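You operate a simulated robot arm through the tools that you are given. There is no shell and no other tool.

The job below is to be done with a simulated robot arm. You get a single attempt, and the scene is never put back.

TASK
Connect the beige hose to the wall valve and test it with a RINSE.
Fine: coupling pushed home, clamp bar locked, valve knob ON, one run, dial back to OFF.

It is judged by the outcome, as a careful person would: the job done as asked, and still so three seconds after it is handed in. It fails if anything else is knocked over, pushed out of place, dropped, spilled or broken.

THE ROBOT
A 6-joint arm with a two-finger parallel gripper, fixed in place. Base frame: the origin is at the foot of the arm, x ahead of it, y to its left, z up. Lengths are in mm, angles in degrees, forces in N, time in s.
With the tool pointing down near the work surface it reaches from about 320 to 700 mm from the base axis. Its first joint turns from -166.0 to 166.0 degrees. Payload 4.1 kg.
Tool frame: the origin (TCP) lies between the finger pads and is the grasp point; the fingertips stand 23 mm ahead of it; z points along the fingers, y is the line along which they close. Largest opening 94 mm; finger width 38, thickness 10; the body of the gripper, 54 by 96 mm, starts 39 mm behind the TCP.
Orientation is that of the tool frame in the base frame, as a unit quaternion [x, y, z, w]. With the fingers straight down and closing along the base's y, the tool's x points along the base's -x, its y along +y and its z along -z.

THE INTERFACE
- The arm moves only by the tool servo_tool. Its argument "steps" is a list that holds one entry, the list of rows, each a list of 7 numbers: the turn, a rotation vector about the base's x, y, z in degrees, then the shift along the base's x, y, z in mm, then the finger opening in mm, from 0 to 94. In form: [[[rx, ry, rz, dx, dy, dz, fingers], ...]]. A call has 1 to 20 rows; each row is the pose to reach, as a shift and turn from the pose commanded when the call began. Each row takes 0.2 s and may step no farther than 50 mm and 8.6 degrees from the row before; otherwise, or with a gripper value out of range, the whole call is refused. Where a pose cannot be reached the arm comes as near as it can. A force on the tool above 40 N (or 10 N above the force at the start of the call, whichever is more), or a blocked arm, ends the call early, and 0.2 s more pass. Each finger travels about 45 mm/s and halts on what it meets, pressing with about 23 N; the grip force reading is that of the motor and also rises with nothing between the fingers. The clock runs only during rows and for 0.2 s after the last one: add rows that repeat a pose to give the fingers time. The reply holds the time, the measured pose of the TCP, the force on the tool along the base axes, the opening and the grip force, in the units named above and with some noise, with the torque about the TCP (base axes, N m) and any sound that the robot's microphone picked up.
- Cameras (640 x 400 px; columns grow to the right, rows downward): "scene" is fixed at [49.9, -497.6, 1504.9]; the picture's right is [0.85, -0.53, 0.00], its down [-0.18, -0.29, -0.94] and it looks along [0.50, 0.80, -0.34] (base axes); focal length 316 px, centre (320, 200). "wrist" rides on the gripper at [86, 16, -74] in the tool frame; the picture's right is [-0.18, 0.98, 0.00], its down [-0.58, -0.11, -0.81] and it looks along [-0.79, -0.15, 0.59] (tool axes); focal length 243 px, centre (320, 200). There is no depth. A picture from a camera that has moved, and an enlarged one, comes with that camera's place and axes in the base frame and with its lens.
- camera(camera): a new picture of that camera. No time passes.
- slide_trunk(by): slides the trunk up (or, below 0, down) by that many mm; the arm rides with it, the base frame stays. It gives what a move gives, with no picture.
- close_up(camera, box): a new picture of the part [left, top, right, bottom] of that camera's present view, enlarged. No time passes.
- finish_job(): hands the job in; it is judged then, once.

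Nothing tells you positions but the pictures and the camera data. Unless the task says otherwise, let go and move clear before handing in.

The tools are called after "Call:" as name(argument=value, ...) on one line, values as JSON. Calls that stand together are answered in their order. servo_tool: Moves the arm, as the interface text tells. Its arguments: {"type":"object","properties":{"steps":{"type":"array","items":{"type":"array","items":{"type":"array","items":{"type":"number"}}}}},"required":["steps"]} The other tools are called the same way: slide_trunk (by) slides the trunk up or down; camera (camera) takes a picture; close_up (camera, box) takes an enlarged picture of a part of a camera's view; finish_job () hands the job in.

At the start:

```text
clock: 0.0
position: [288.2, 71.4, 1396.3]
ee_rot: [0.001, 1.0, 0.001, -0.001]
wrist_force: [0.0, 0.0, -0.5]
wrist_torque: [-0.04, 0.0, 0.03]
finger_gap: 94.0
gripper_force: 0.1
trunk travel left (down, up): [-525.0, 65.0]
```

scene: 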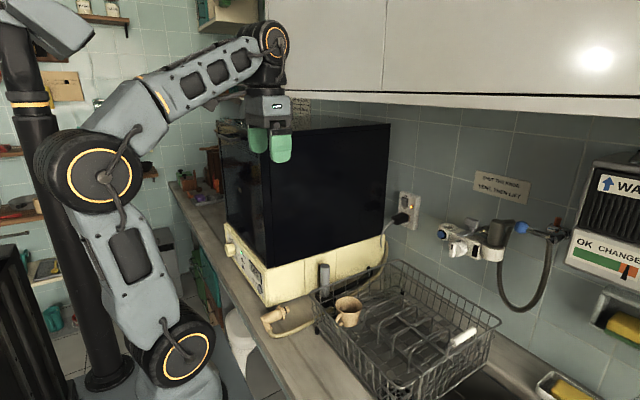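
wrist: 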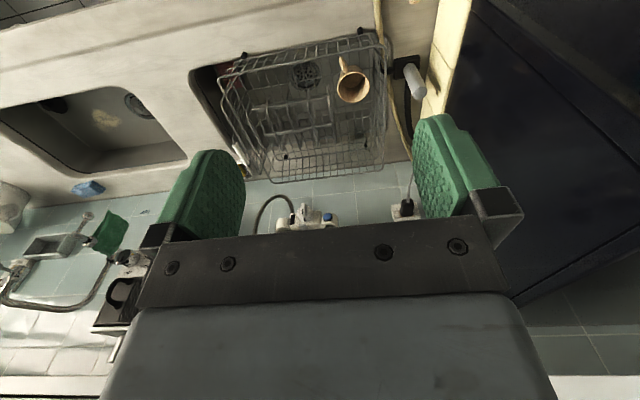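

I see a countertop dishwasher (cream base, dark door) with a beige hose end lying on the counter near a cup, a dish rack, and a wall valve with a gray hose to the right. I'll look closer at each before moving.

Call:
close_up(camera="scene", box=[210, 200, 370, 350])

Call:
close_up(camera="scene", box=[380, 160, 580, 300])

Call:
close_up(camera="scene", box=[540, 140, 640, 300])

Call:
close_up(camera="wrist", box=[200, 20, 480, 240])

```text
2.67 times, centred on (290, 275) of scene
camera zoom: at [49.9, -497.6, 1504.9], right [0.85, -0.53, 0.0], down [-0.18, -0.29, -0.94], along [0.5, 0.8, -0.34], focal length 841 px, centre (400, 0)
```

zoom: 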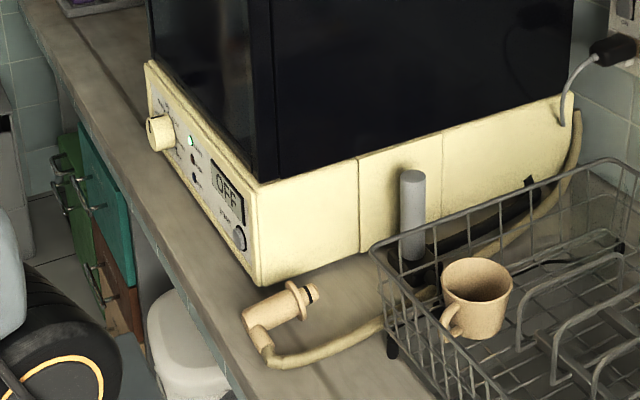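

```text
2.86 times, centred on (480, 230) of scene
camera zoom: at [49.9, -497.6, 1504.9], right [0.85, -0.53, 0.0], down [-0.18, -0.29, -0.94], along [0.5, 0.8, -0.34], focal length 901 px, centre (-137, 114)
```

zoom: 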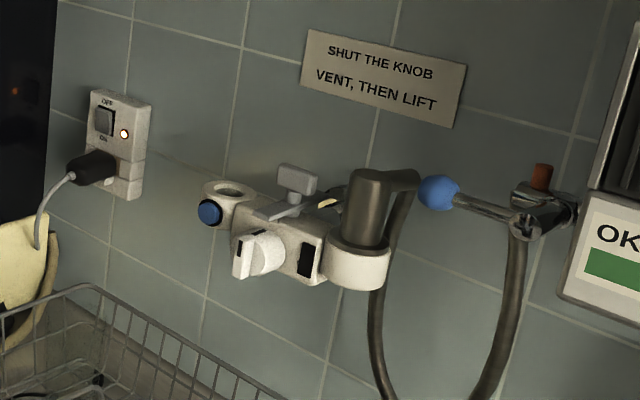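

```text
2.50 times, centred on (590, 220) of scene
camera zoom: at [49.9, -497.6, 1504.9], right [0.85, -0.53, 0.0], down [-0.18, -0.29, -0.94], along [0.5, 0.8, -0.34], focal length 789 px, centre (-355, 150)
```

zoom: 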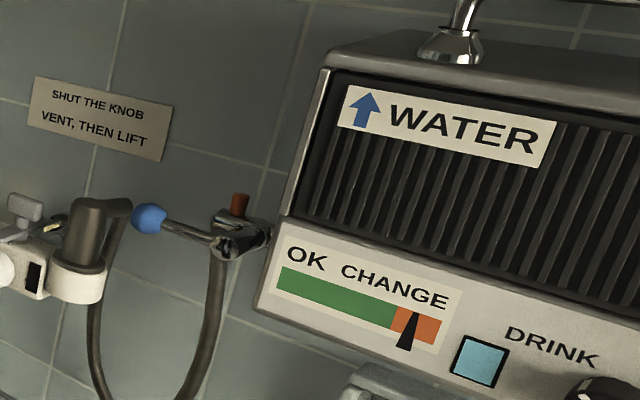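

```text
1.82 times, centred on (340, 130) of wrist
camera zoom: at [202.4, 87.5, 1471.0], right [0.18, 0.98, 0.0], down [0.58, -0.11, 0.81], along [0.79, -0.15, -0.59], focal length 441 px, centre (284, 327)
```

zoom: 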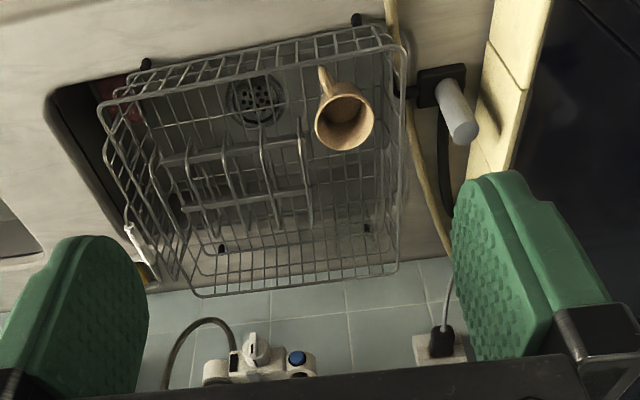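

I place the mug near (520, 106, 890), the wall valve's blue button near (763, 0, 1113), and the beige coupling on the counter near (340, 200, 870). I'll lower the tool and tilt it slightly to get a better wrist view of the valve.

Call:
servo_tool(steps=[[[0, 0, 0, 20, -10, -45, 94], [0, 0, 0, 40, -20, -90, 94], [0, -8, 0, 60, -30, -135, 94], [0, -16, 0, 80, -30, -150, 94], [0, -24, 0, 100, -30, -160, 94], [0, -24, 0, 100, -30, -160, 94]]])

Call:
camera(camera="wrist")

Call:
camera(camera="scene")

```text
refused: row 1 steps farther than a row can; nothing moved
```

```text
taken
camera wrist: at [202.4, 87.5, 1471.0], right [0.18, 0.98, 0.0], down [0.58, -0.11, 0.81], along [0.79, -0.15, -0.59], focal length 243 px, centre (320, 200)
```

wrist: 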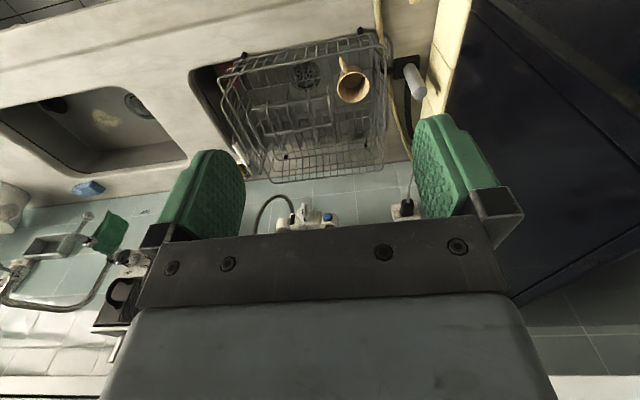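

```text
taken
```

scene: 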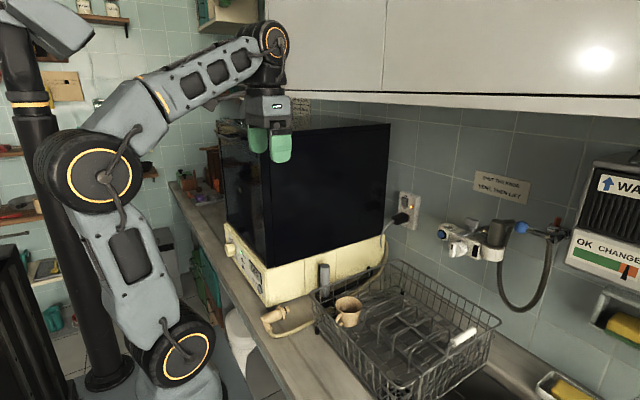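

The step limit was exceeded by a hair (50.3 mm), so nothing moved. I'll repeat the same motion with smaller steps.

Call:
servo_tool(steps=[[[0, 0, 0, 15, -8, -40, 94], [0, 0, 0, 30, -16, -80, 94], [0, -8, 0, 45, -24, -115, 94], [0, -16, 0, 65, -30, -140, 94], [0, -24, 0, 80, -30, -160, 94], [0, -24, 0, 80, -30, -160, 94]]])

Call:
camera(camera="wrist")

Call:
camera(camera="scene")

```text
clock: 1.4
position: [368.9, 42.8, 1234.9]
ee_rot: [0.0, 0.978, -0.001, 0.208]
wrist_force: [-0.4, -0.1, -0.7]
wrist_torque: [0.0, 0.01, 0.01]
finger_gap: 94.1
gripper_force: 0.0
trunk travel left (down, up): [-525.0, 65.0]
```

```text
taken
camera wrist: at [259.4, 57.4, 1268.4], right [0.17, 0.98, 0.07], down [0.2, -0.11, 0.97], along [0.96, -0.15, -0.22], focal length 243 px, centre (320, 200)
```

wrist: 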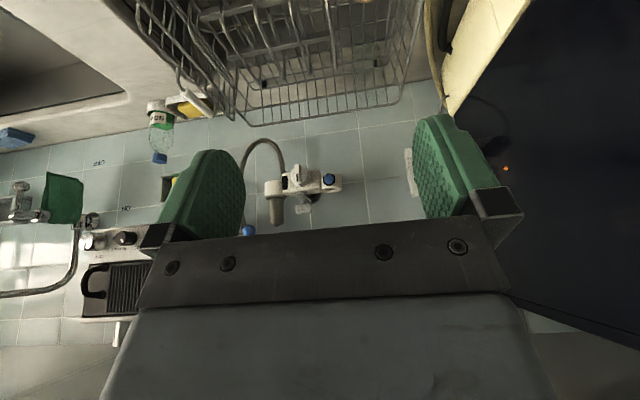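

```text
taken
```

scene: 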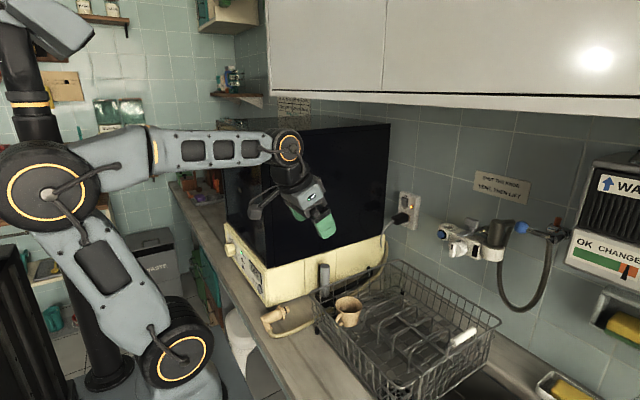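

The valve is in view, but from too far away to read. I'll move the camera about 220 mm closer, keeping below the cabinet.

Call:
servo_tool(steps=[[[0, 0, 0, 40, 0, -6, 94], [0, 0, 0, 80, 0, -12, 94], [0, 0, 0, 120, 0, -18, 94], [0, 0, 0, 160, 0, -24, 94], [0, 0, 0, 190, 0, -30, 94], [0, 0, 0, 210, 0, -30, 94], [0, 0, 0, 210, 0, -30, 94]]])

Call:
camera(camera="wrist")

Call:
close_up(camera="wrist", box=[220, 60, 420, 240])

Call:
camera(camera="scene")

```text
clock: 3.0
position: [577.4, 43.5, 1206.4]
ee_rot: [-0.001, 0.978, 0.0, 0.208]
wrist_force: [0.1, -0.2, -0.8]
wrist_torque: [0.01, 0.0, 0.05]
finger_gap: 93.9
gripper_force: 0.0
trunk travel left (down, up): [-525.0, 65.0]
```

```text
taken
camera wrist: at [468.6, 59.3, 1240.3], right [0.17, 0.98, 0.07], down [0.2, -0.11, 0.97], along [0.96, -0.15, -0.22], focal length 243 px, centre (320, 200)
```

wrist: 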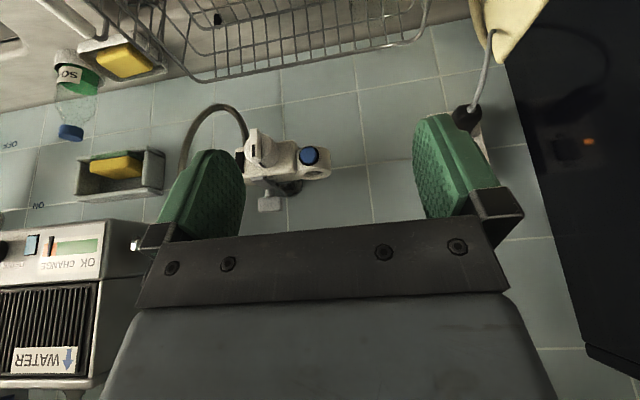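

```text
2.22 times, centred on (320, 150) of wrist
camera zoom: at [468.6, 59.3, 1240.3], right [0.17, 0.98, 0.07], down [0.2, -0.11, 0.97], along [0.96, -0.15, -0.22], focal length 539 px, centre (320, 311)
```

zoom: 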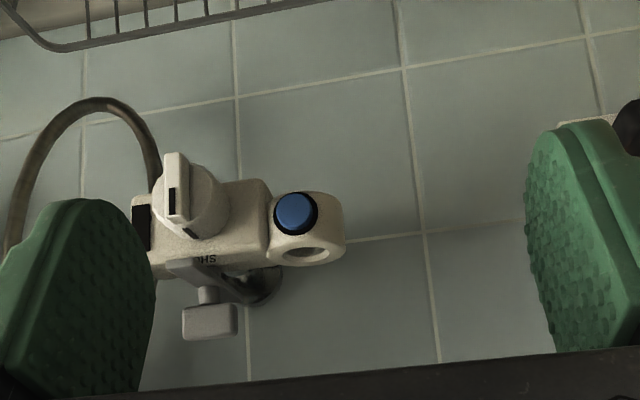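

```text
taken
```

scene: 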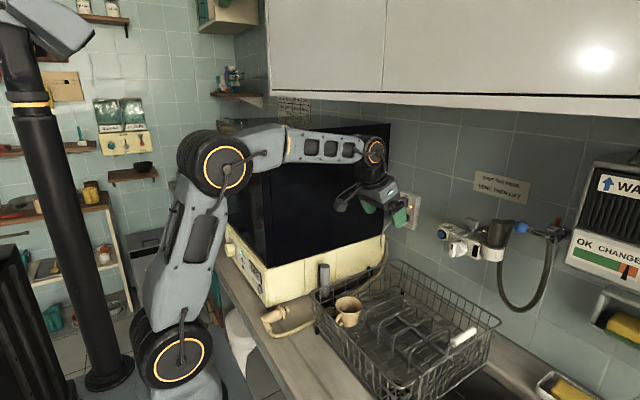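

The left port is open and the gray hose sits in the right one. I'll shift right so the valve lies between the fingers and read its labels.

Call:
servo_tool(steps=[[[0, 0, 0, 0, -35, 0, 94], [0, 0, 0, 10, -70, 10, 94], [0, 0, 0, 20, -90, 20, 94], [0, 0, 0, 20, -90, 20, 94]]])

Call:
camera(camera="wrist")

Call:
close_up(camera="wrist", box=[260, 90, 420, 240])

```text
clock: 4.0
position: [599.3, -48.4, 1228.9]
ee_rot: [0.001, 0.978, 0.0, 0.208]
wrist_force: [0.5, 0.0, -0.4]
wrist_torque: [0.03, 0.01, 0.03]
finger_gap: 94.0
gripper_force: 0.1
trunk travel left (down, up): [-525.0, 65.0]
```

```text
taken
camera wrist: at [489.2, -32.5, 1261.4], right [0.17, 0.98, 0.07], down [0.2, -0.11, 0.97], along [0.96, -0.15, -0.22], focal length 243 px, centre (320, 200)
```

wrist: 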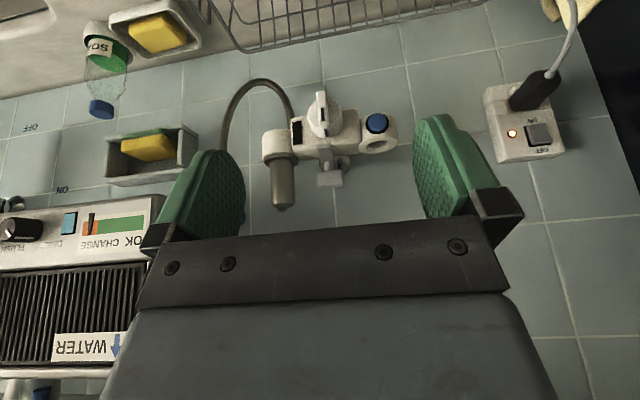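

```text
2.67 times, centred on (340, 165) of wrist
camera zoom: at [489.2, -32.5, 1261.4], right [0.17, 0.98, 0.07], down [0.2, -0.11, 0.97], along [0.96, -0.15, -0.22], focal length 647 px, centre (267, 293)
```

zoom: 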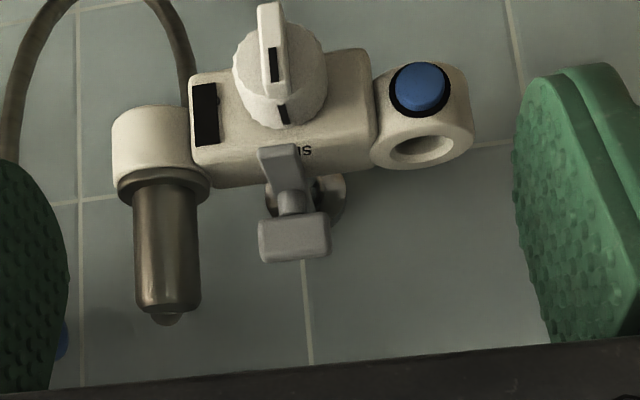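

The knob, blue vent button, T-handled clamp bar and both ports are now visible. I'll zoom in further to read the labels.

Call:
close_up(camera="wrist", box=[300, 80, 400, 200])

Call:
close_up(camera="wrist", box=[255, 100, 345, 220])

Call:
close_up(camera="scene", box=[430, 205, 530, 270])

Call:
close_up(camera="scene", box=[220, 220, 280, 310])

```text
3.33 times, centred on (350, 140) of wrist
camera zoom: at [489.2, -32.5, 1261.4], right [0.17, 0.98, 0.07], down [0.2, -0.11, 0.97], along [0.96, -0.15, -0.22], focal length 809 px, centre (220, 400)
```

zoom: 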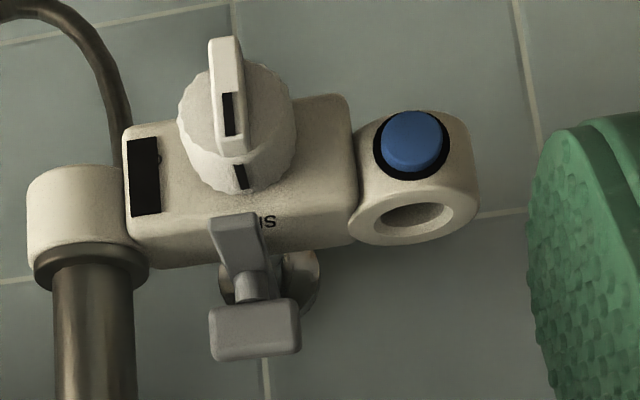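

```text
3.33 times, centred on (300, 160) of wrist
camera zoom: at [489.2, -32.5, 1261.4], right [0.17, 0.98, 0.07], down [0.2, -0.11, 0.97], along [0.96, -0.15, -0.22], focal length 809 px, centre (387, 333)
```

zoom: 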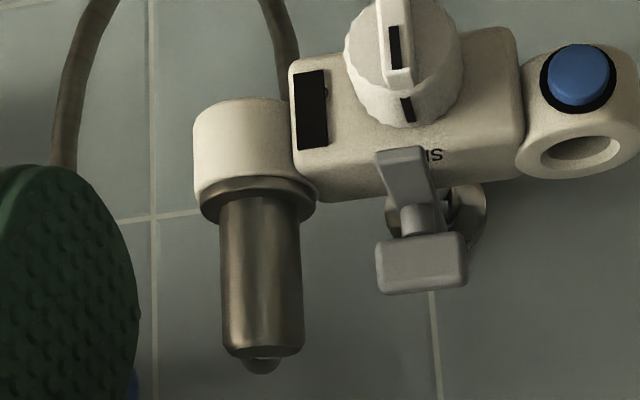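

```text
6.15 times, centred on (480, 238) of scene
camera zoom: at [49.9, -497.6, 1504.9], right [0.85, -0.53, 0.0], down [-0.18, -0.29, -0.94], along [0.5, 0.8, -0.34], focal length 1942 px, centre (-665, -31)
```

zoom: 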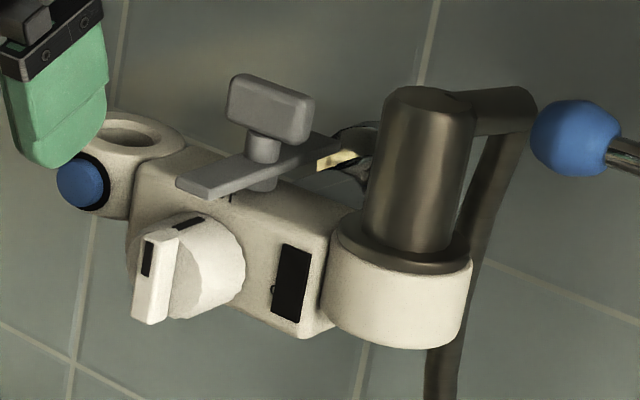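

```text
4.44 times, centred on (250, 265) of scene
camera zoom: at [49.9, -497.6, 1504.9], right [0.85, -0.53, 0.0], down [-0.18, -0.29, -0.94], along [0.5, 0.8, -0.34], focal length 1402 px, centre (631, -89)
```

zoom: 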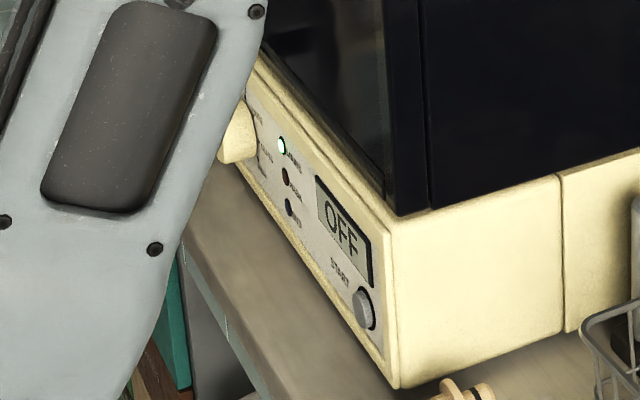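

I've triangulated the empty port at about (802, 5, 1124), the gray coupling at (793, -128, 1128), and the clamp's T-handle at (794, -63, 1166). I'll zoom in on the remaining details: bar tip, panel and coupling.

Call:
close_up(camera="scene", box=[464, 212, 504, 237])

Call:
close_up(camera="scene", box=[244, 250, 276, 305])

Call:
close_up(camera="scene", box=[250, 290, 350, 350])

Call:
close_up(camera="scene", box=[440, 225, 490, 258])

```text
16.00 times, centred on (484, 224) of scene
camera zoom: at [49.9, -497.6, 1504.9], right [0.85, -0.53, 0.0], down [-0.18, -0.29, -0.94], along [0.5, 0.8, -0.34], focal length 5048 px, centre (-2304, -192)
```

zoom: 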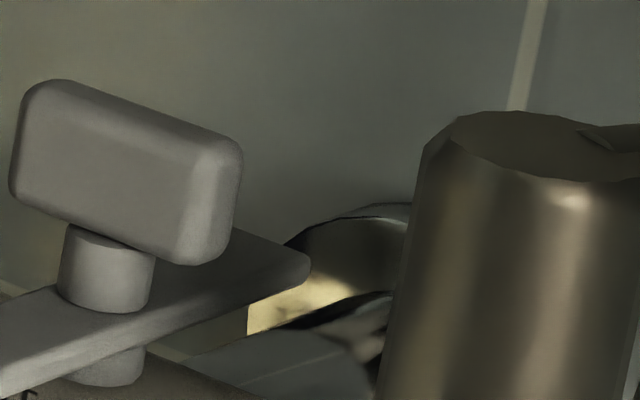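

```text
7.27 times, centred on (260, 278) of scene
camera zoom: at [49.9, -497.6, 1504.9], right [0.85, -0.53, 0.0], down [-0.18, -0.29, -0.94], along [0.5, 0.8, -0.34], focal length 2294 px, centre (756, -364)
```

zoom: 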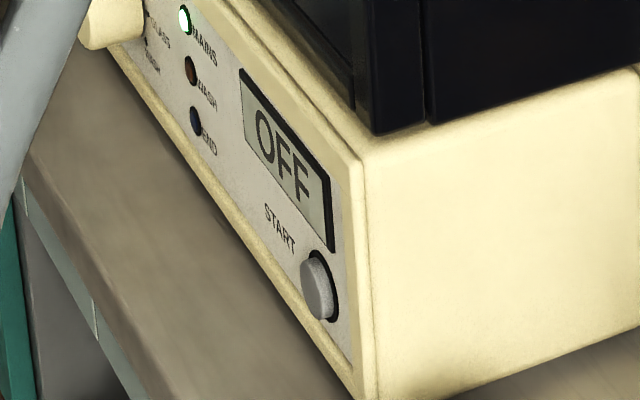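

```text
6.40 times, centred on (300, 320) of scene
camera zoom: at [49.9, -497.6, 1504.9], right [0.85, -0.53, 0.0], down [-0.18, -0.29, -0.94], along [0.5, 0.8, -0.34], focal length 2019 px, centre (448, -568)
```

zoom: 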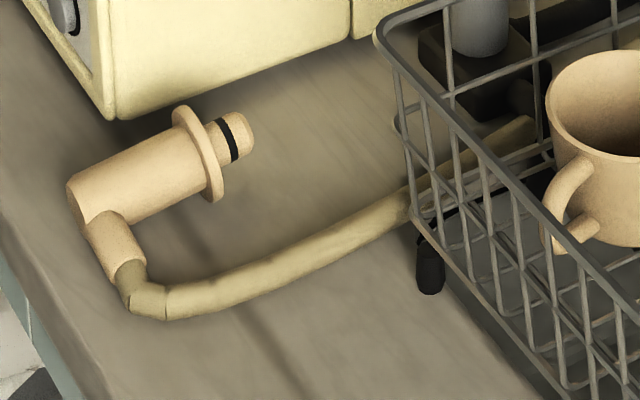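

```text
12.12 times, centred on (465, 242) of scene
camera zoom: at [49.9, -497.6, 1504.9], right [0.85, -0.53, 0.0], down [-0.18, -0.29, -0.94], along [0.5, 0.8, -0.34], focal length 3824 px, centre (-1438, -303)
```

zoom: 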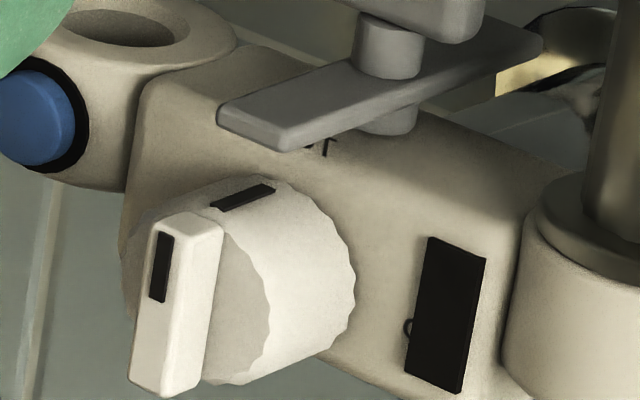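

The labels read SHUT at the top of the knob (where it points now) and apparently ON at its right. The panel has MAINS/WASH/END lights, an OFF display and START. Next I'll back out and look closely at the beige coupling on the counter (counter about z 815).

Call:
servo_tool(steps=[[[0, 0, 0, -45, 10, 5, 94], [0, 0, 0, -90, 20, 5, 94], [0, 0, 0, -135, 35, 5, 94], [0, 0, 0, -180, 50, 5, 94], [0, 8, 0, -220, 75, -10, 94], [0, 16, 0, -255, 105, -25, 94], [0, 24, 0, -290, 135, -35, 94], [0, 24, 0, -310, 170, -50, 94], [0, 24, 0, -318, 205, -80, 94], [0, 24, 0, -318, 235, -115, 94], [0, 24, 0, -318, 260, -150, 94], [0, 24, 0, -318, 270, -190, 94], [0, 24, 0, -318, 270, -190, 94]]])

Call:
camera(camera="wrist")

Call:
camera(camera="scene")

```text
clock: 6.8
position: [281.4, 221.8, 1033.9]
ee_rot: [-0.001, 1.0, 0.0, 0.0]
wrist_force: [-0.2, -0.1, 0.4]
wrist_torque: [0.0, -0.02, 0.04]
finger_gap: 93.9
gripper_force: 0.1
trunk travel left (down, up): [-525.0, 65.0]
```

```text
taken
camera wrist: at [195.1, 237.0, 1109.1], right [0.18, 0.98, 0.0], down [0.58, -0.11, 0.81], along [0.79, -0.15, -0.59], focal length 243 px, centre (320, 200)
```

wrist: 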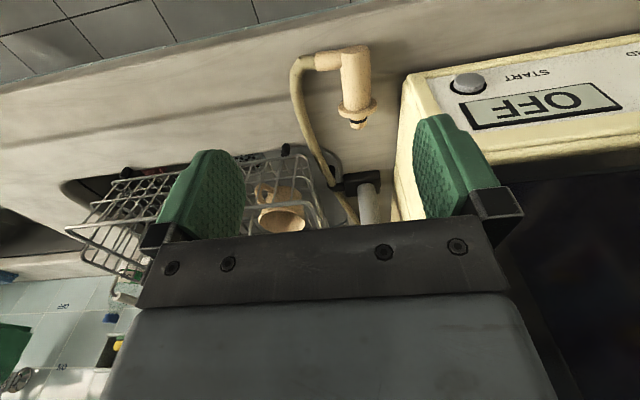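

```text
taken
```

scene: 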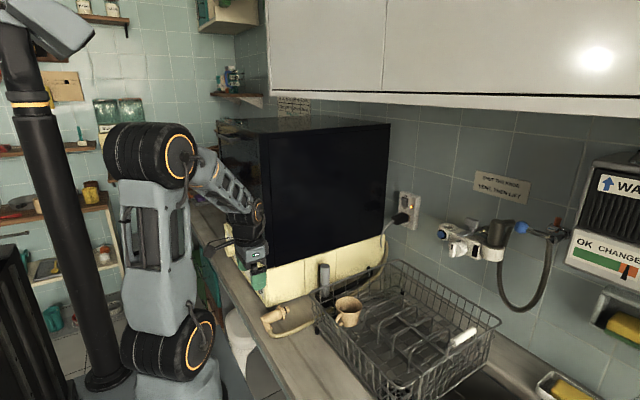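

Call:
close_up(camera="wrist", box=[280, 30, 400, 140])

Call:
close_up(camera="wrist", box=[430, 30, 640, 150])

Call:
close_up(camera="scene", box=[255, 295, 305, 345])

```text
3.64 times, centred on (340, 85) of wrist
camera zoom: at [195.1, 237.0, 1109.1], right [0.18, 0.98, 0.0], down [0.58, -0.11, 0.81], along [0.79, -0.15, -0.59], focal length 882 px, centre (247, 618)
```

zoom: 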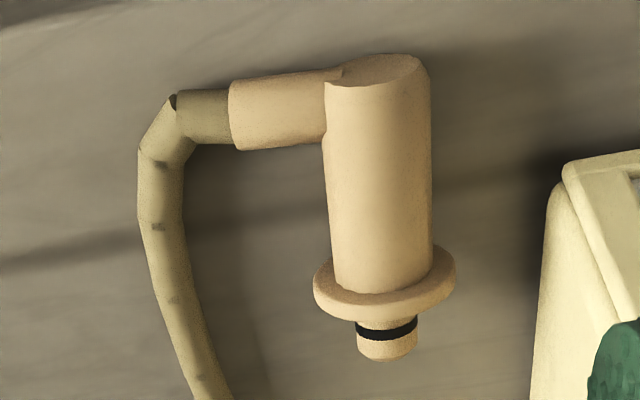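

```text
3.05 times, centred on (535, 90) of wrist
camera zoom: at [195.1, 237.0, 1109.1], right [0.18, 0.98, 0.0], down [0.58, -0.11, 0.81], along [0.79, -0.15, -0.59], focal length 739 px, centre (-335, 535)
```

zoom: 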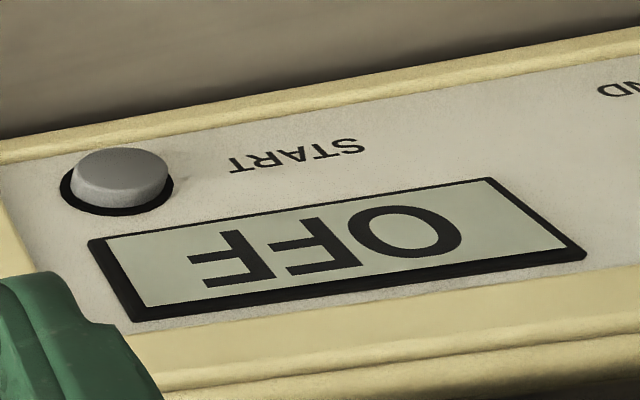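

```text
8.00 times, centred on (280, 320) of scene
camera zoom: at [49.9, -497.6, 1504.9], right [0.85, -0.53, 0.0], down [-0.18, -0.29, -0.94], along [0.5, 0.8, -0.34], focal length 2524 px, centre (640, -760)
```

zoom: 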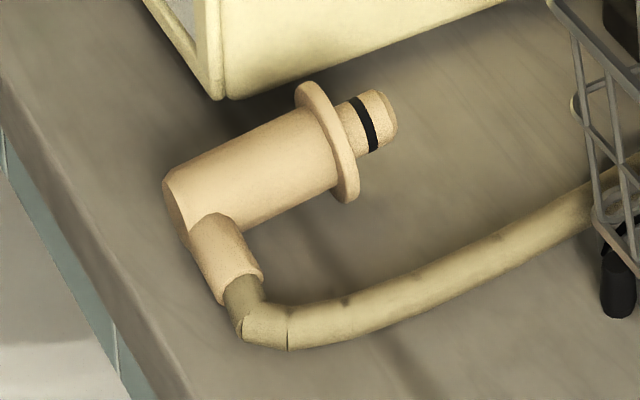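

The coupling lies with its nose toward +x at about (313–400, 252, 835), and its side stub points to -y. I'll check the fingertip shape and take another look from closer in, since the gap between stub and flange is tight.

Call:
close_up(camera="scene", box=[200, 190, 290, 290])

Call:
close_up(camera="wrist", box=[140, 90, 540, 340])

```text
4.00 times, centred on (245, 240) of scene
camera zoom: at [49.9, -497.6, 1504.9], right [0.85, -0.53, 0.0], down [-0.18, -0.29, -0.94], along [0.5, 0.8, -0.34], focal length 1262 px, centre (620, 40)
```

zoom: 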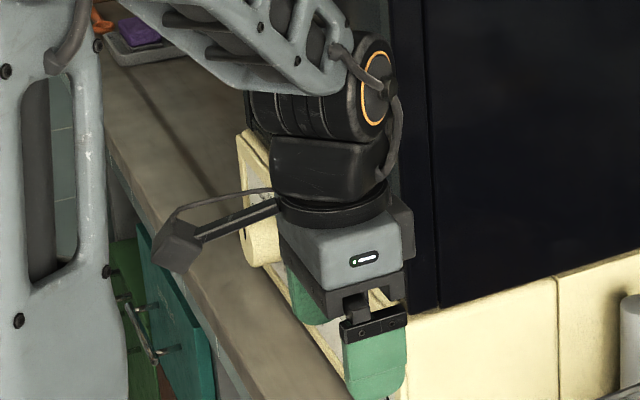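

```text
1.60 times, centred on (340, 215) of wrist
camera zoom: at [195.1, 237.0, 1109.1], right [0.18, 0.98, 0.0], down [0.58, -0.11, 0.81], along [0.79, -0.15, -0.59], focal length 388 px, centre (288, 176)
```

zoom: 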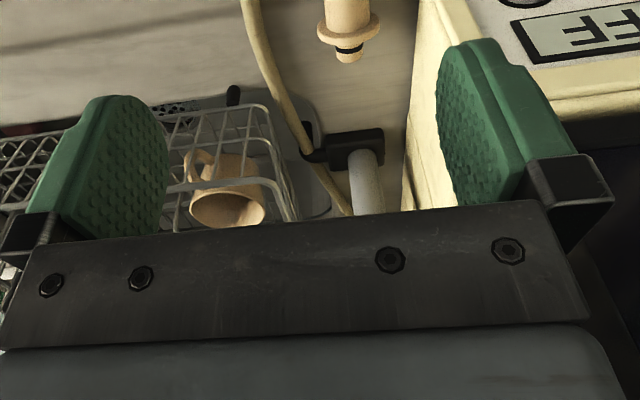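

The fingertips are rounded, which should help them fit between stub and flange. Inserting nose-down means the wrist must roll half a turn between pick-up and the valve, so I'll test that range empty-handed in clear space first.

Call:
servo_tool(steps=[[[0, 0, 8.5, 0, -10, 5, 94], [0, 0, 17, 0, -20, 10, 94], [0, 0, 25.5, 0, -30, 15, 94], [0, 0, 34, 0, -40, 20, 94], [0, 0, 42.5, 0, -50, 25, 94], [0, 0, 51, 0, -60, 30, 94], [0, 0, 59.5, 0, -70, 35, 94], [0, 0, 68, 0, -70, 40, 94], [0, 0, 76.5, 0, -70, 40, 94], [0, 0, 85, 0, -70, 40, 94], [0, 0, 93.5, 0, -70, 40, 94], [0, 0, 102, 0, -70, 40, 94], [0, 0, 110.5, 0, -70, 40, 94], [0, 0, 119, 0, -70, 40, 94], [0, 0, 127.5, 0, -70, 40, 94], [0, 0, 136, 0, -70, 40, 94], [0, 0, 144.5, 0, -70, 40, 94], [0, 0, 153, 0, -70, 40, 94], [0, 0, 161.5, 0, -70, 40, 94], [0, 0, 170, 0, -70, 40, 94]]])

Call:
camera(camera="scene")

```text
clock: 11.0
position: [279.7, 150.8, 1075.9]
ee_rot: [0.996, -0.085, 0.0, 0.001]
wrist_force: [-0.3, -1.1, 0.4]
wrist_torque: [-0.01, 0.0, 0.0]
finger_gap: 93.8
gripper_force: 0.0
trunk travel left (down, up): [-525.0, 65.0]
```

```text
taken
```

scene: 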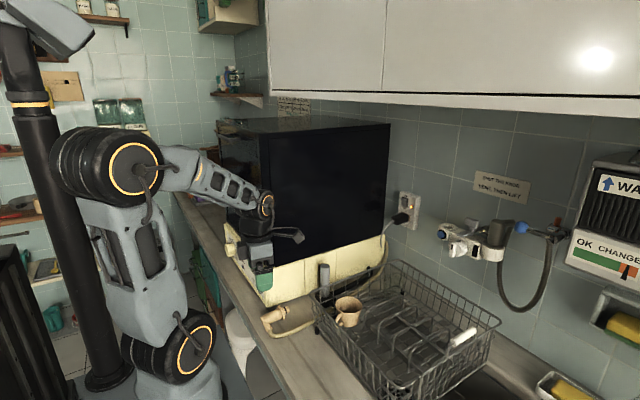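

The +180° roll works. Now I'll finish the turn, tilt the tool to horizontal and carry the camera to the valve: a rehearsal of the real path and a better look.

Call:
servo_tool(steps=[[[0, 0, 5, 0, -20, 20, 94], [0, 0, 10.2, 10, -40, 40, 94], [0, 0, 10.2, 10, -40, 40, 94]]])

Call:
servo_tool(steps=[[[0, -8.2, 0, 20, -10, 10, 60], [0, -16.4, 0, 45, -20, 20, 60], [0, -24.6, 0, 70, -30, 30, 60], [0, -32.8, 0, 100, -40, 40, 60], [0, -41, 0, 130, -50, 50, 60], [0, -49.2, 0, 160, -60, 60, 60], [0, -57.4, 0, 190, -70, 70, 60], [0, -65.6, 0, 215, -80, 80, 60], [0, -73.8, 0, 240, -90, 80, 60], [0, -82, 0, 260, -100, 80, 60], [0, -90, 0, 280, -105, 80, 60], [0, -90, 0, 280, -105, 80, 60]]])

Call:
camera(camera="wrist")

Call:
camera(camera="scene")

```text
clock: 11.8
position: [290.3, 109.8, 1115.5]
ee_rot: [1.0, 0.002, 0.0, 0.001]
wrist_force: [0.4, 0.6, -0.6]
wrist_torque: [0.06, 0.01, 0.0]
finger_gap: 94.4
gripper_force: 0.0
trunk travel left (down, up): [-525.0, 65.0]
```

```text
clock: 14.4
position: [568.2, 50.0, 1207.3]
ee_rot: [0.708, -0.008, 0.706, 0.01]
wrist_force: [-0.1, 0.0, -0.6]
wrist_torque: [0.01, -0.01, -0.02]
finger_gap: 59.9
gripper_force: 0.1
out of reach, approached as far as the arm can: row 8, 9, 10, 11, 12
trunk travel left (down, up): [-525.0, 65.0]
```

```text
taken
camera wrist: at [494.1, 36.1, 1294.0], right [-0.02, -0.98, -0.18], down [-0.81, 0.13, -0.58], along [0.59, 0.13, -0.8], focal length 243 px, centre (320, 200)
```

wrist: 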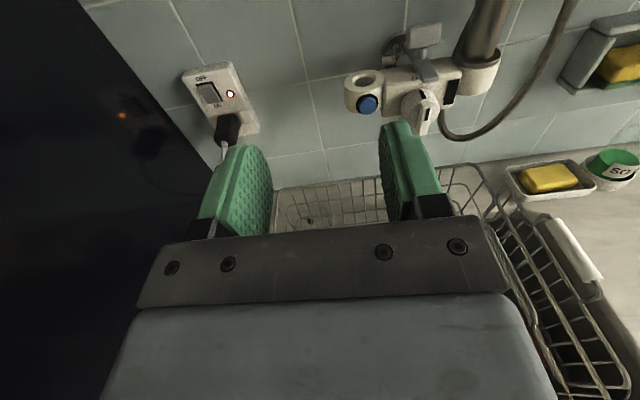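

```text
taken
```

scene: 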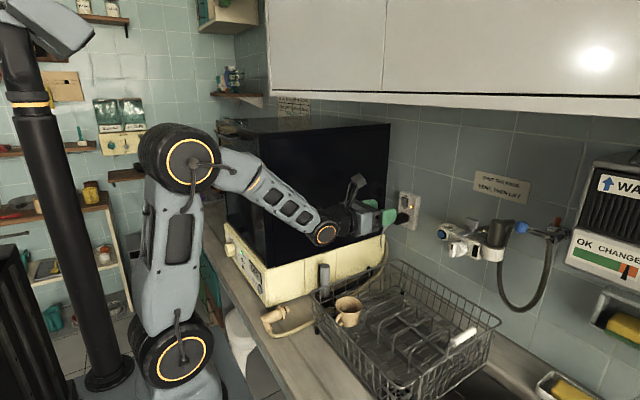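

The roll and tilt are reachable, but the arm stopped near y=50 instead of 5, so something is near a limit. I'll probe whether a small roll about x frees the rest of the reach.

Call:
servo_tool(steps=[[[0, 0, 0, 0, 0, 0, 60], [8, 0, 0, 0, 0, 0, 60], [16, 0, 0, 0, 0, 0, 60], [16, 0, 0, 0, 0, 0, 60]]])

```text
clock: 15.4
position: [567.1, 59.0, 1208.6]
ee_rot: [0.701, -0.101, 0.7, -0.095]
wrist_force: [0.6, 0.0, 0.6]
wrist_torque: [0.0, 0.02, 0.01]
finger_gap: 60.0
gripper_force: 0.1
out of reach, approached as far as the arm can: row 2, 3, 4
trunk travel left (down, up): [-525.0, 65.0]
```

Call:
servo_tool(steps=[[[-8, 0, 0, 0, 0, 0, 60], [-16, 0, 0, 0, -8, 0, 60], [-24, 0, 0, 0, -20, 0, 60], [-24, 0, 0, 0, -40, 0, 60], [-24, 0, 0, 0, -50, 0, 60], [-24, 0, 0, 0, -50, 0, 60]]])

Call:
camera(camera="scene")

```text
clock: 16.8
position: [562.2, 47.7, 1218.3]
ee_rot: [0.708, 0.043, 0.703, 0.059]
wrist_force: [0.0, 0.4, 0.5]
wrist_torque: [-0.01, -0.01, 0.02]
finger_gap: 59.9
gripper_force: 0.0
out of reach, approached as far as the arm can: row 2, 3, 4, 5, 6
trunk travel left (down, up): [-525.0, 65.0]
```

```text
taken
```

scene: 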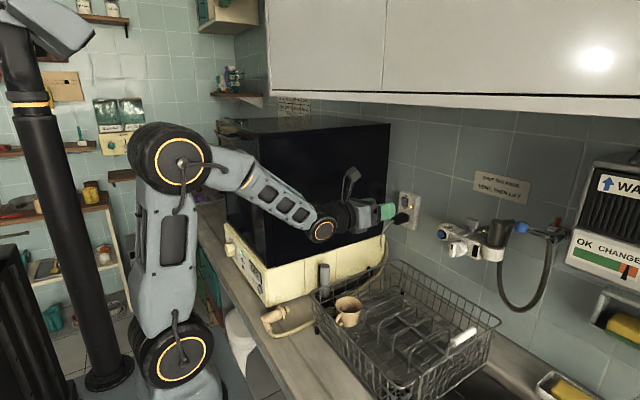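

Call:
servo_tool(steps=[[[0, 0, 0, 0, 0, 0, 60], [0, 0, -2.5, 1, -24.5, 0, 60], [0, 0, -5, 2, -49, 0, 60], [0, 0, -5, 2, -49, 0, 60]]])

```text
clock: 17.8
position: [565.1, 12.4, 1221.4]
ee_rot: [0.707, 0.017, 0.702, 0.085]
wrist_force: [-0.9, 0.8, 0.2]
wrist_torque: [-0.01, 0.0, -0.01]
finger_gap: 60.0
gripper_force: 0.0
out of reach, approached as far as the arm can: row 2, 3, 4
trunk travel left (down, up): [-525.0, 65.0]
```

Call:
servo_tool(steps=[[[0, 0, 0, 0, 0, 0, 60], [0, 0, -5, 0, -49, 0, 60], [0, 0, -10, -2, -98, 0, 60], [0, 0, -10, -2, -98, 0, 60]]])

```text
clock: 18.8
position: [565.0, -77.1, 1220.9]
ee_rot: [0.706, -0.044, 0.692, 0.144]
wrist_force: [-0.1, 0.5, 0.4]
wrist_torque: [-0.03, 0.03, 0.02]
finger_gap: 60.2
gripper_force: 0.0
out of reach, approached as far as the arm can: row 2, 3, 4
trunk travel left (down, up): [-525.0, 65.0]
```

Call:
servo_tool(steps=[[[0, 0, 0, 0, 0, 0, 60], [0, 0, 0, 40, 0, 0, 60], [0, 0, 0, 80, 0, 0, 60], [0, 0, 0, 80, 0, 0, 60]]])

Call:
servo_tool(steps=[[[0, 0, 0, 0, 0, 0, 60], [0, 0, 0, 0, 0, -40, 60], [0, 0, 0, 0, 0, -60, 60], [0, 0, 0, 0, 0, -60, 60]]])

Call:
camera(camera="scene")

```text
clock: 19.8
position: [645.1, -77.6, 1222.7]
ee_rot: [0.706, -0.042, 0.693, 0.142]
wrist_force: [-0.2, 0.6, -0.3]
wrist_torque: [0.0, 0.0, 0.0]
finger_gap: 60.2
gripper_force: 0.0
trunk travel left (down, up): [-525.0, 65.0]
```

```text
clock: 20.8
position: [645.3, -76.7, 1160.7]
ee_rot: [0.706, -0.045, 0.691, 0.145]
wrist_force: [0.8, 0.0, -0.2]
wrist_torque: [0.02, 0.02, -0.02]
finger_gap: 59.9
gripper_force: 0.0
trunk travel left (down, up): [-525.0, 65.0]
```

```text
taken
```

scene: 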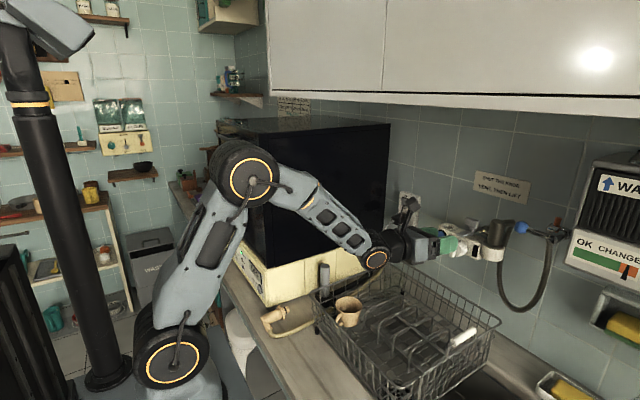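

Forward and lower the arm is fully free, so the limit only applied close in. I'll square the tool up (yaw and roll) here and line up in front of the port at y=5.

Call:
servo_tool(steps=[[[0, 0, 0, 0, 0, 30, 60], [3, 0, 6, 0, 25, 50, 60], [6, 0, 12, 0, 50, 50, 60], [8, -1, 15.5, 0, 80, 50, 60], [8, -1, 15.5, 0, 82, 50, 60]]])

Call:
camera(camera="wrist")

Call:
close_up(camera="wrist", box=[240, 0, 480, 160])

```text
clock: 22.0
position: [643.0, 49.8, 1225.1]
ee_rot: [0.711, -0.008, 0.703, 0.01]
wrist_force: [0.1, -0.1, 0.3]
wrist_torque: [0.01, 0.01, 0.02]
finger_gap: 60.1
gripper_force: 0.1
out of reach, approached as far as the arm can: row 2, 3, 4, 5
trunk travel left (down, up): [-525.0, 65.0]
```

```text
taken
camera wrist: at [569.5, 35.8, 1313.6], right [-0.03, -0.98, -0.18], down [-0.81, 0.13, -0.57], along [0.59, 0.13, -0.8], focal length 243 px, centre (320, 200)
```

wrist: 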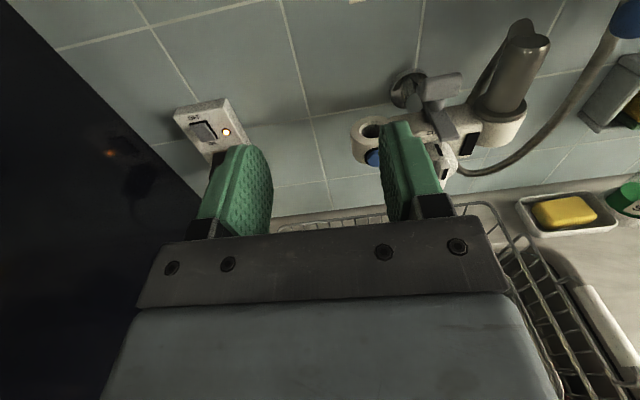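

```text
2.50 times, centred on (360, 80) of wrist
camera zoom: at [569.5, 35.8, 1313.6], right [-0.03, -0.98, -0.18], down [-0.81, 0.13, -0.57], along [0.59, 0.13, -0.8], focal length 606 px, centre (220, 500)
```

zoom: 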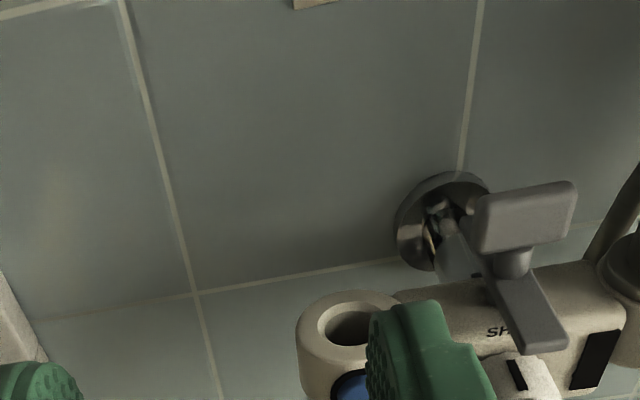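

With the tool squared up the arm again stops at y≈50. I'll probe how yaw of the approach affects this, since the coupling may be inserted with the tool coming in at an angle.

Call:
servo_tool(steps=[[[0, 0, 0, 0, 0, 0, 60], [0, 0, 8, 0, 0, 0, 60], [0, 0, 16, 0, 0, 0, 60], [0, 0, 16, 0, 0, 0, 60]]])

Call:
servo_tool(steps=[[[0, 0, 0, 0, 0, 0, 60], [0, 0, -8, 0, 0, 0, 60], [0, 0, -16, 0, 0, 0, 60], [0, 0, -24, 0, 0, 0, 60], [0, 0, -32, 0, 0, 0, 60], [0, 0, -32, 0, 0, 0, 60]]])

Call:
servo_tool(steps=[[[0, 0, 0, 0, 0, 0, 60], [0, 0, 0, 0, -25, 0, 60], [0, 0, 0, 0, -45, 0, 60], [0, 0, 0, 0, -45, 0, 60]]])

```text
clock: 23.0
position: [643.5, 49.7, 1225.6]
ee_rot: [0.711, -0.008, 0.704, 0.01]
wrist_force: [-0.3, -0.1, -0.3]
wrist_torque: [0.01, -0.02, -0.01]
finger_gap: 60.2
gripper_force: 0.0
out of reach, approached as far as the arm can: row 2, 3, 4
trunk travel left (down, up): [-525.0, 65.0]
```

```text
clock: 24.4
position: [644.3, 50.0, 1224.7]
ee_rot: [0.68, -0.204, 0.674, 0.205]
wrist_force: [0.3, -0.4, 0.5]
wrist_torque: [-0.02, -0.03, 0.02]
finger_gap: 60.0
gripper_force: 0.0
trunk travel left (down, up): [-525.0, 65.0]
```

```text
clock: 25.4
position: [642.3, 3.4, 1223.8]
ee_rot: [0.681, -0.203, 0.673, 0.204]
wrist_force: [-0.5, 0.4, -0.3]
wrist_torque: [0.02, -0.03, -0.01]
finger_gap: 60.0
gripper_force: 0.1
trunk travel left (down, up): [-525.0, 65.0]
```

Yawing the tool to the right of the arm frees the reach: an approach yaw of about -8° or more will work at the port. From this spot I'll take a good look at the valve to refine its geometry.

Call:
camera(camera="wrist")

Call:
close_up(camera="wrist", box=[180, 30, 400, 170])

```text
taken
camera wrist: at [572.6, 31.1, 1312.9], right [-0.54, -0.82, -0.18], down [-0.62, 0.54, -0.57], along [0.57, -0.2, -0.8], focal length 243 px, centre (320, 200)
```

wrist: 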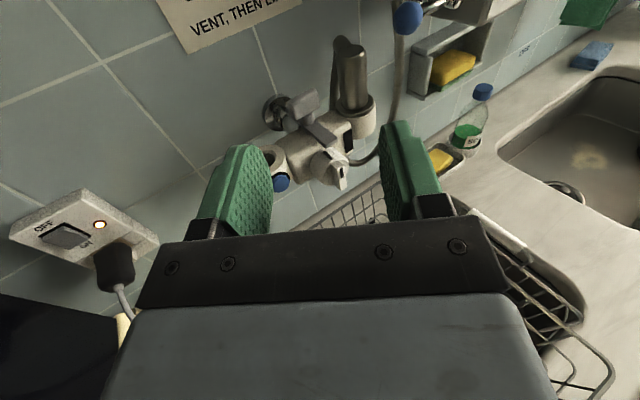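

```text
2.86 times, centred on (290, 100) of wrist
camera zoom: at [572.6, 31.1, 1312.9], right [-0.54, -0.82, -0.18], down [-0.62, 0.54, -0.57], along [0.57, -0.2, -0.8], focal length 693 px, centre (406, 486)
```

zoom: 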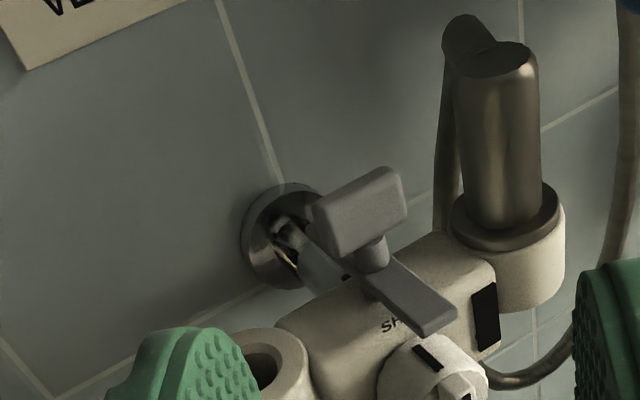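

Call:
servo_tool(steps=[[[0, 0, 7, 0, 0, 0, 60], [0, 0, 14, 10, 0, 0, 60], [0, 0, 21, 20, 0, 0, 60], [0, 0, 21, 30, 5, 0, 60], [0, 0, 21, 30, 5, 0, 60]]])

Call:
camera(camera="wrist")

Call:
close_up(camera="wrist", box=[260, 60, 400, 180])

```text
clock: 26.6
position: [675.6, 8.9, 1225.6]
ee_rot: [0.707, -0.075, 0.699, 0.077]
wrist_force: [-0.1, -0.2, 0.0]
wrist_torque: [0.01, 0.0, -0.03]
finger_gap: 60.1
gripper_force: 0.1
trunk travel left (down, up): [-525.0, 65.0]
```

```text
taken
camera wrist: at [599.3, 8.7, 1313.3], right [-0.21, -0.96, -0.18], down [-0.77, 0.28, -0.57], along [0.6, 0.02, -0.8], focal length 243 px, centre (320, 200)
```

wrist: 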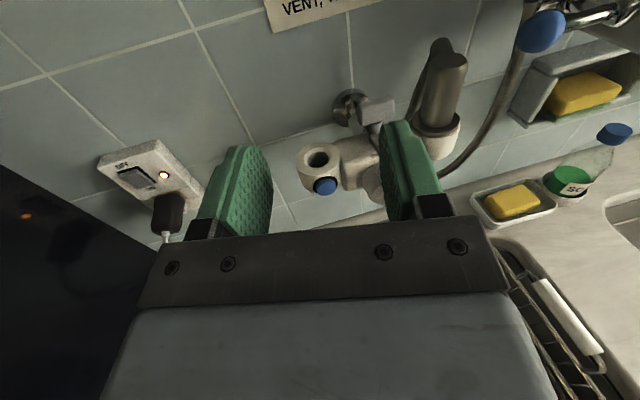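

```text
3.33 times, centred on (330, 120) of wrist
camera zoom: at [599.3, 8.7, 1313.3], right [-0.21, -0.96, -0.18], down [-0.77, 0.28, -0.57], along [0.6, 0.02, -0.8], focal length 809 px, centre (287, 467)
```

zoom: 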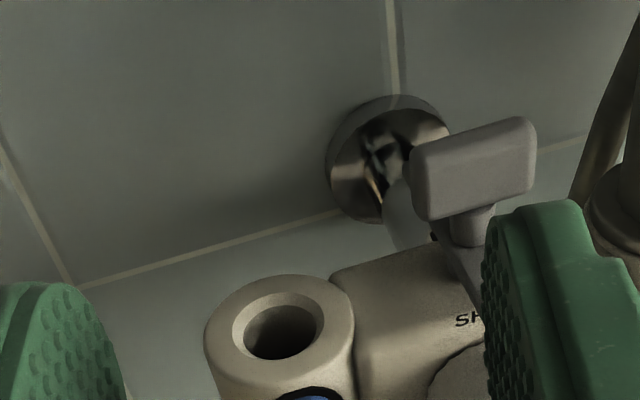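

The port's bore measures about 23 mm with a 32 mm chamfer, centred near (799, 4, 1125), and the nose is about 21 mm, so it should fit. Now I'll go back to pick up the coupling.

Call:
servo_tool(steps=[[[0, 0, 0, -40, 10, 0, 60], [1.75, 8, 0, -70, 20, 0, 60], [3.5, 16, 0, -95, 30, 0, 60], [5.2, 24, 0, -120, 45, -5, 60], [7, 32, 0, -145, 60, -10, 60], [8.7, 40, 0, -170, 75, -15, 60], [10.5, 48, 0, -195, 90, -25, 60], [12.2, 56, 0, -220, 105, -35, 60], [14, 64, 0, -245, 120, -45, 60], [15.7, 72, 0, -270, 130, -60, 60], [17.5, 80, 0, -290, 141, -75, 60], [19.2, 87.9, 0, -296, 141, -75, 60], [19.2, 87.9, 0, -296, 141, -75, 60]]])

Call:
servo_tool(steps=[[[0, 0, -8.4, 0, 0, 0, 60], [0, 0, -16.8, 0, 0, 0, 60], [0, 0, -25.2, 0, 0, 0, 60], [0, 0, -33.6, 0, 0, 0, 60], [0, 0, -42, 0, 0, 0, 60], [0, 0, -50.4, 0, 0, 0, 60], [0, 0, -58.8, 0, 0, 0, 60], [0, 0, -67.2, 0, 0, 0, 60], [0, 0, -75.6, 0, 0, 0, 60], [0, 0, -84, 0, 0, 0, 60], [0, 0, -92.4, 0, 0, 0, 60], [0, 0, -100.8, 0, 0, 0, 60], [0, 0, -109.2, 0, 0, 0, 60], [0, 0, -117.6, 0, 0, 0, 60], [0, 0, -126, 0, 0, 0, 60], [0, 0, -134.4, 0, 0, 0, 60], [0, 0, -142.8, 0, 0, 0, 60], [0, 0, -151.2, 0, 0, 0, 60], [0, 0, -159.6, 0, 0, 0, 60], [0, 0, -168, 0, 0, 0, 60]]])

```text
clock: 29.4
position: [377.7, 151.5, 1150.3]
ee_rot: [0.994, -0.106, -0.005, 0.001]
wrist_force: [-0.2, -0.1, 0.8]
wrist_torque: [-0.01, 0.03, 0.03]
finger_gap: 59.7
gripper_force: 0.0
trunk travel left (down, up): [-525.0, 65.0]
```

```text
clock: 33.6
position: [379.5, 149.9, 1150.4]
ee_rot: [0.004, 1.0, 0.002, 0.005]
wrist_force: [-0.3, 0.5, -0.1]
wrist_torque: [-0.04, 0.01, 0.0]
finger_gap: 59.8
gripper_force: 0.1
trunk travel left (down, up): [-525.0, 65.0]
```

Call:
servo_tool(steps=[[[0, 0, 0, -15, 15, -40, 60], [0, 0, 0, -30, 30, -80, 60], [0, 0, 0, -45, 50, -120, 60], [0, 0, 0, -60, 72, -155, 60], [0, 0, 0, -70, 95, -190, 60], [0, 0, 0, -70, 95, -190, 60]]])

Call:
camera(camera="wrist")

Call:
close_up(camera="wrist", box=[260, 20, 420, 190])

Call:
close_up(camera="scene", box=[200, 230, 330, 350])

```text
clock: 35.0
position: [311.2, 245.7, 959.1]
ee_rot: [0.001, 1.0, 0.002, 0.004]
wrist_force: [-0.6, 0.3, -0.4]
wrist_torque: [-0.03, 0.0, 0.03]
finger_gap: 60.0
gripper_force: 0.1
trunk travel left (down, up): [-525.0, 65.0]
```

```text
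taken
camera wrist: at [223.6, 260.4, 1032.5], right [0.19, 0.98, 0.01], down [0.57, -0.11, 0.81], along [0.8, -0.15, -0.58], focal length 243 px, centre (320, 200)
```

wrist: 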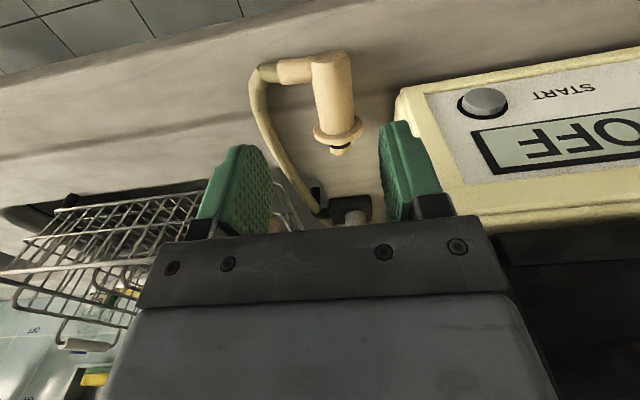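

```text
2.35 times, centred on (340, 105) of wrist
camera zoom: at [223.6, 260.4, 1032.5], right [0.19, 0.98, 0.01], down [0.57, -0.11, 0.81], along [0.8, -0.15, -0.58], focal length 571 px, centre (273, 424)
```

zoom: 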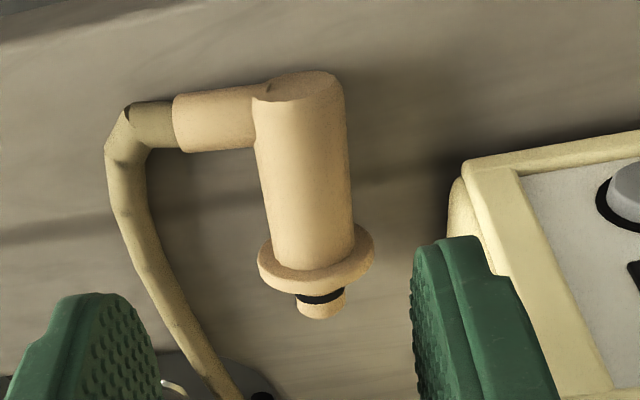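

```text
3.33 times, centred on (265, 290) of scene
camera zoom: at [49.9, -497.6, 1504.9], right [0.85, -0.53, 0.0], down [-0.18, -0.29, -0.94], along [0.5, 0.8, -0.34], focal length 1052 px, centre (503, -100)
```

zoom: 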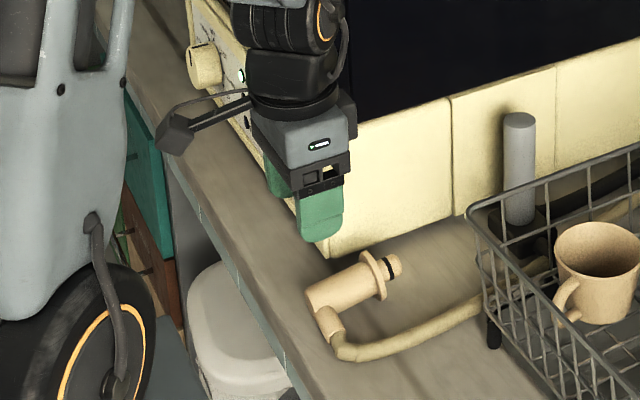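

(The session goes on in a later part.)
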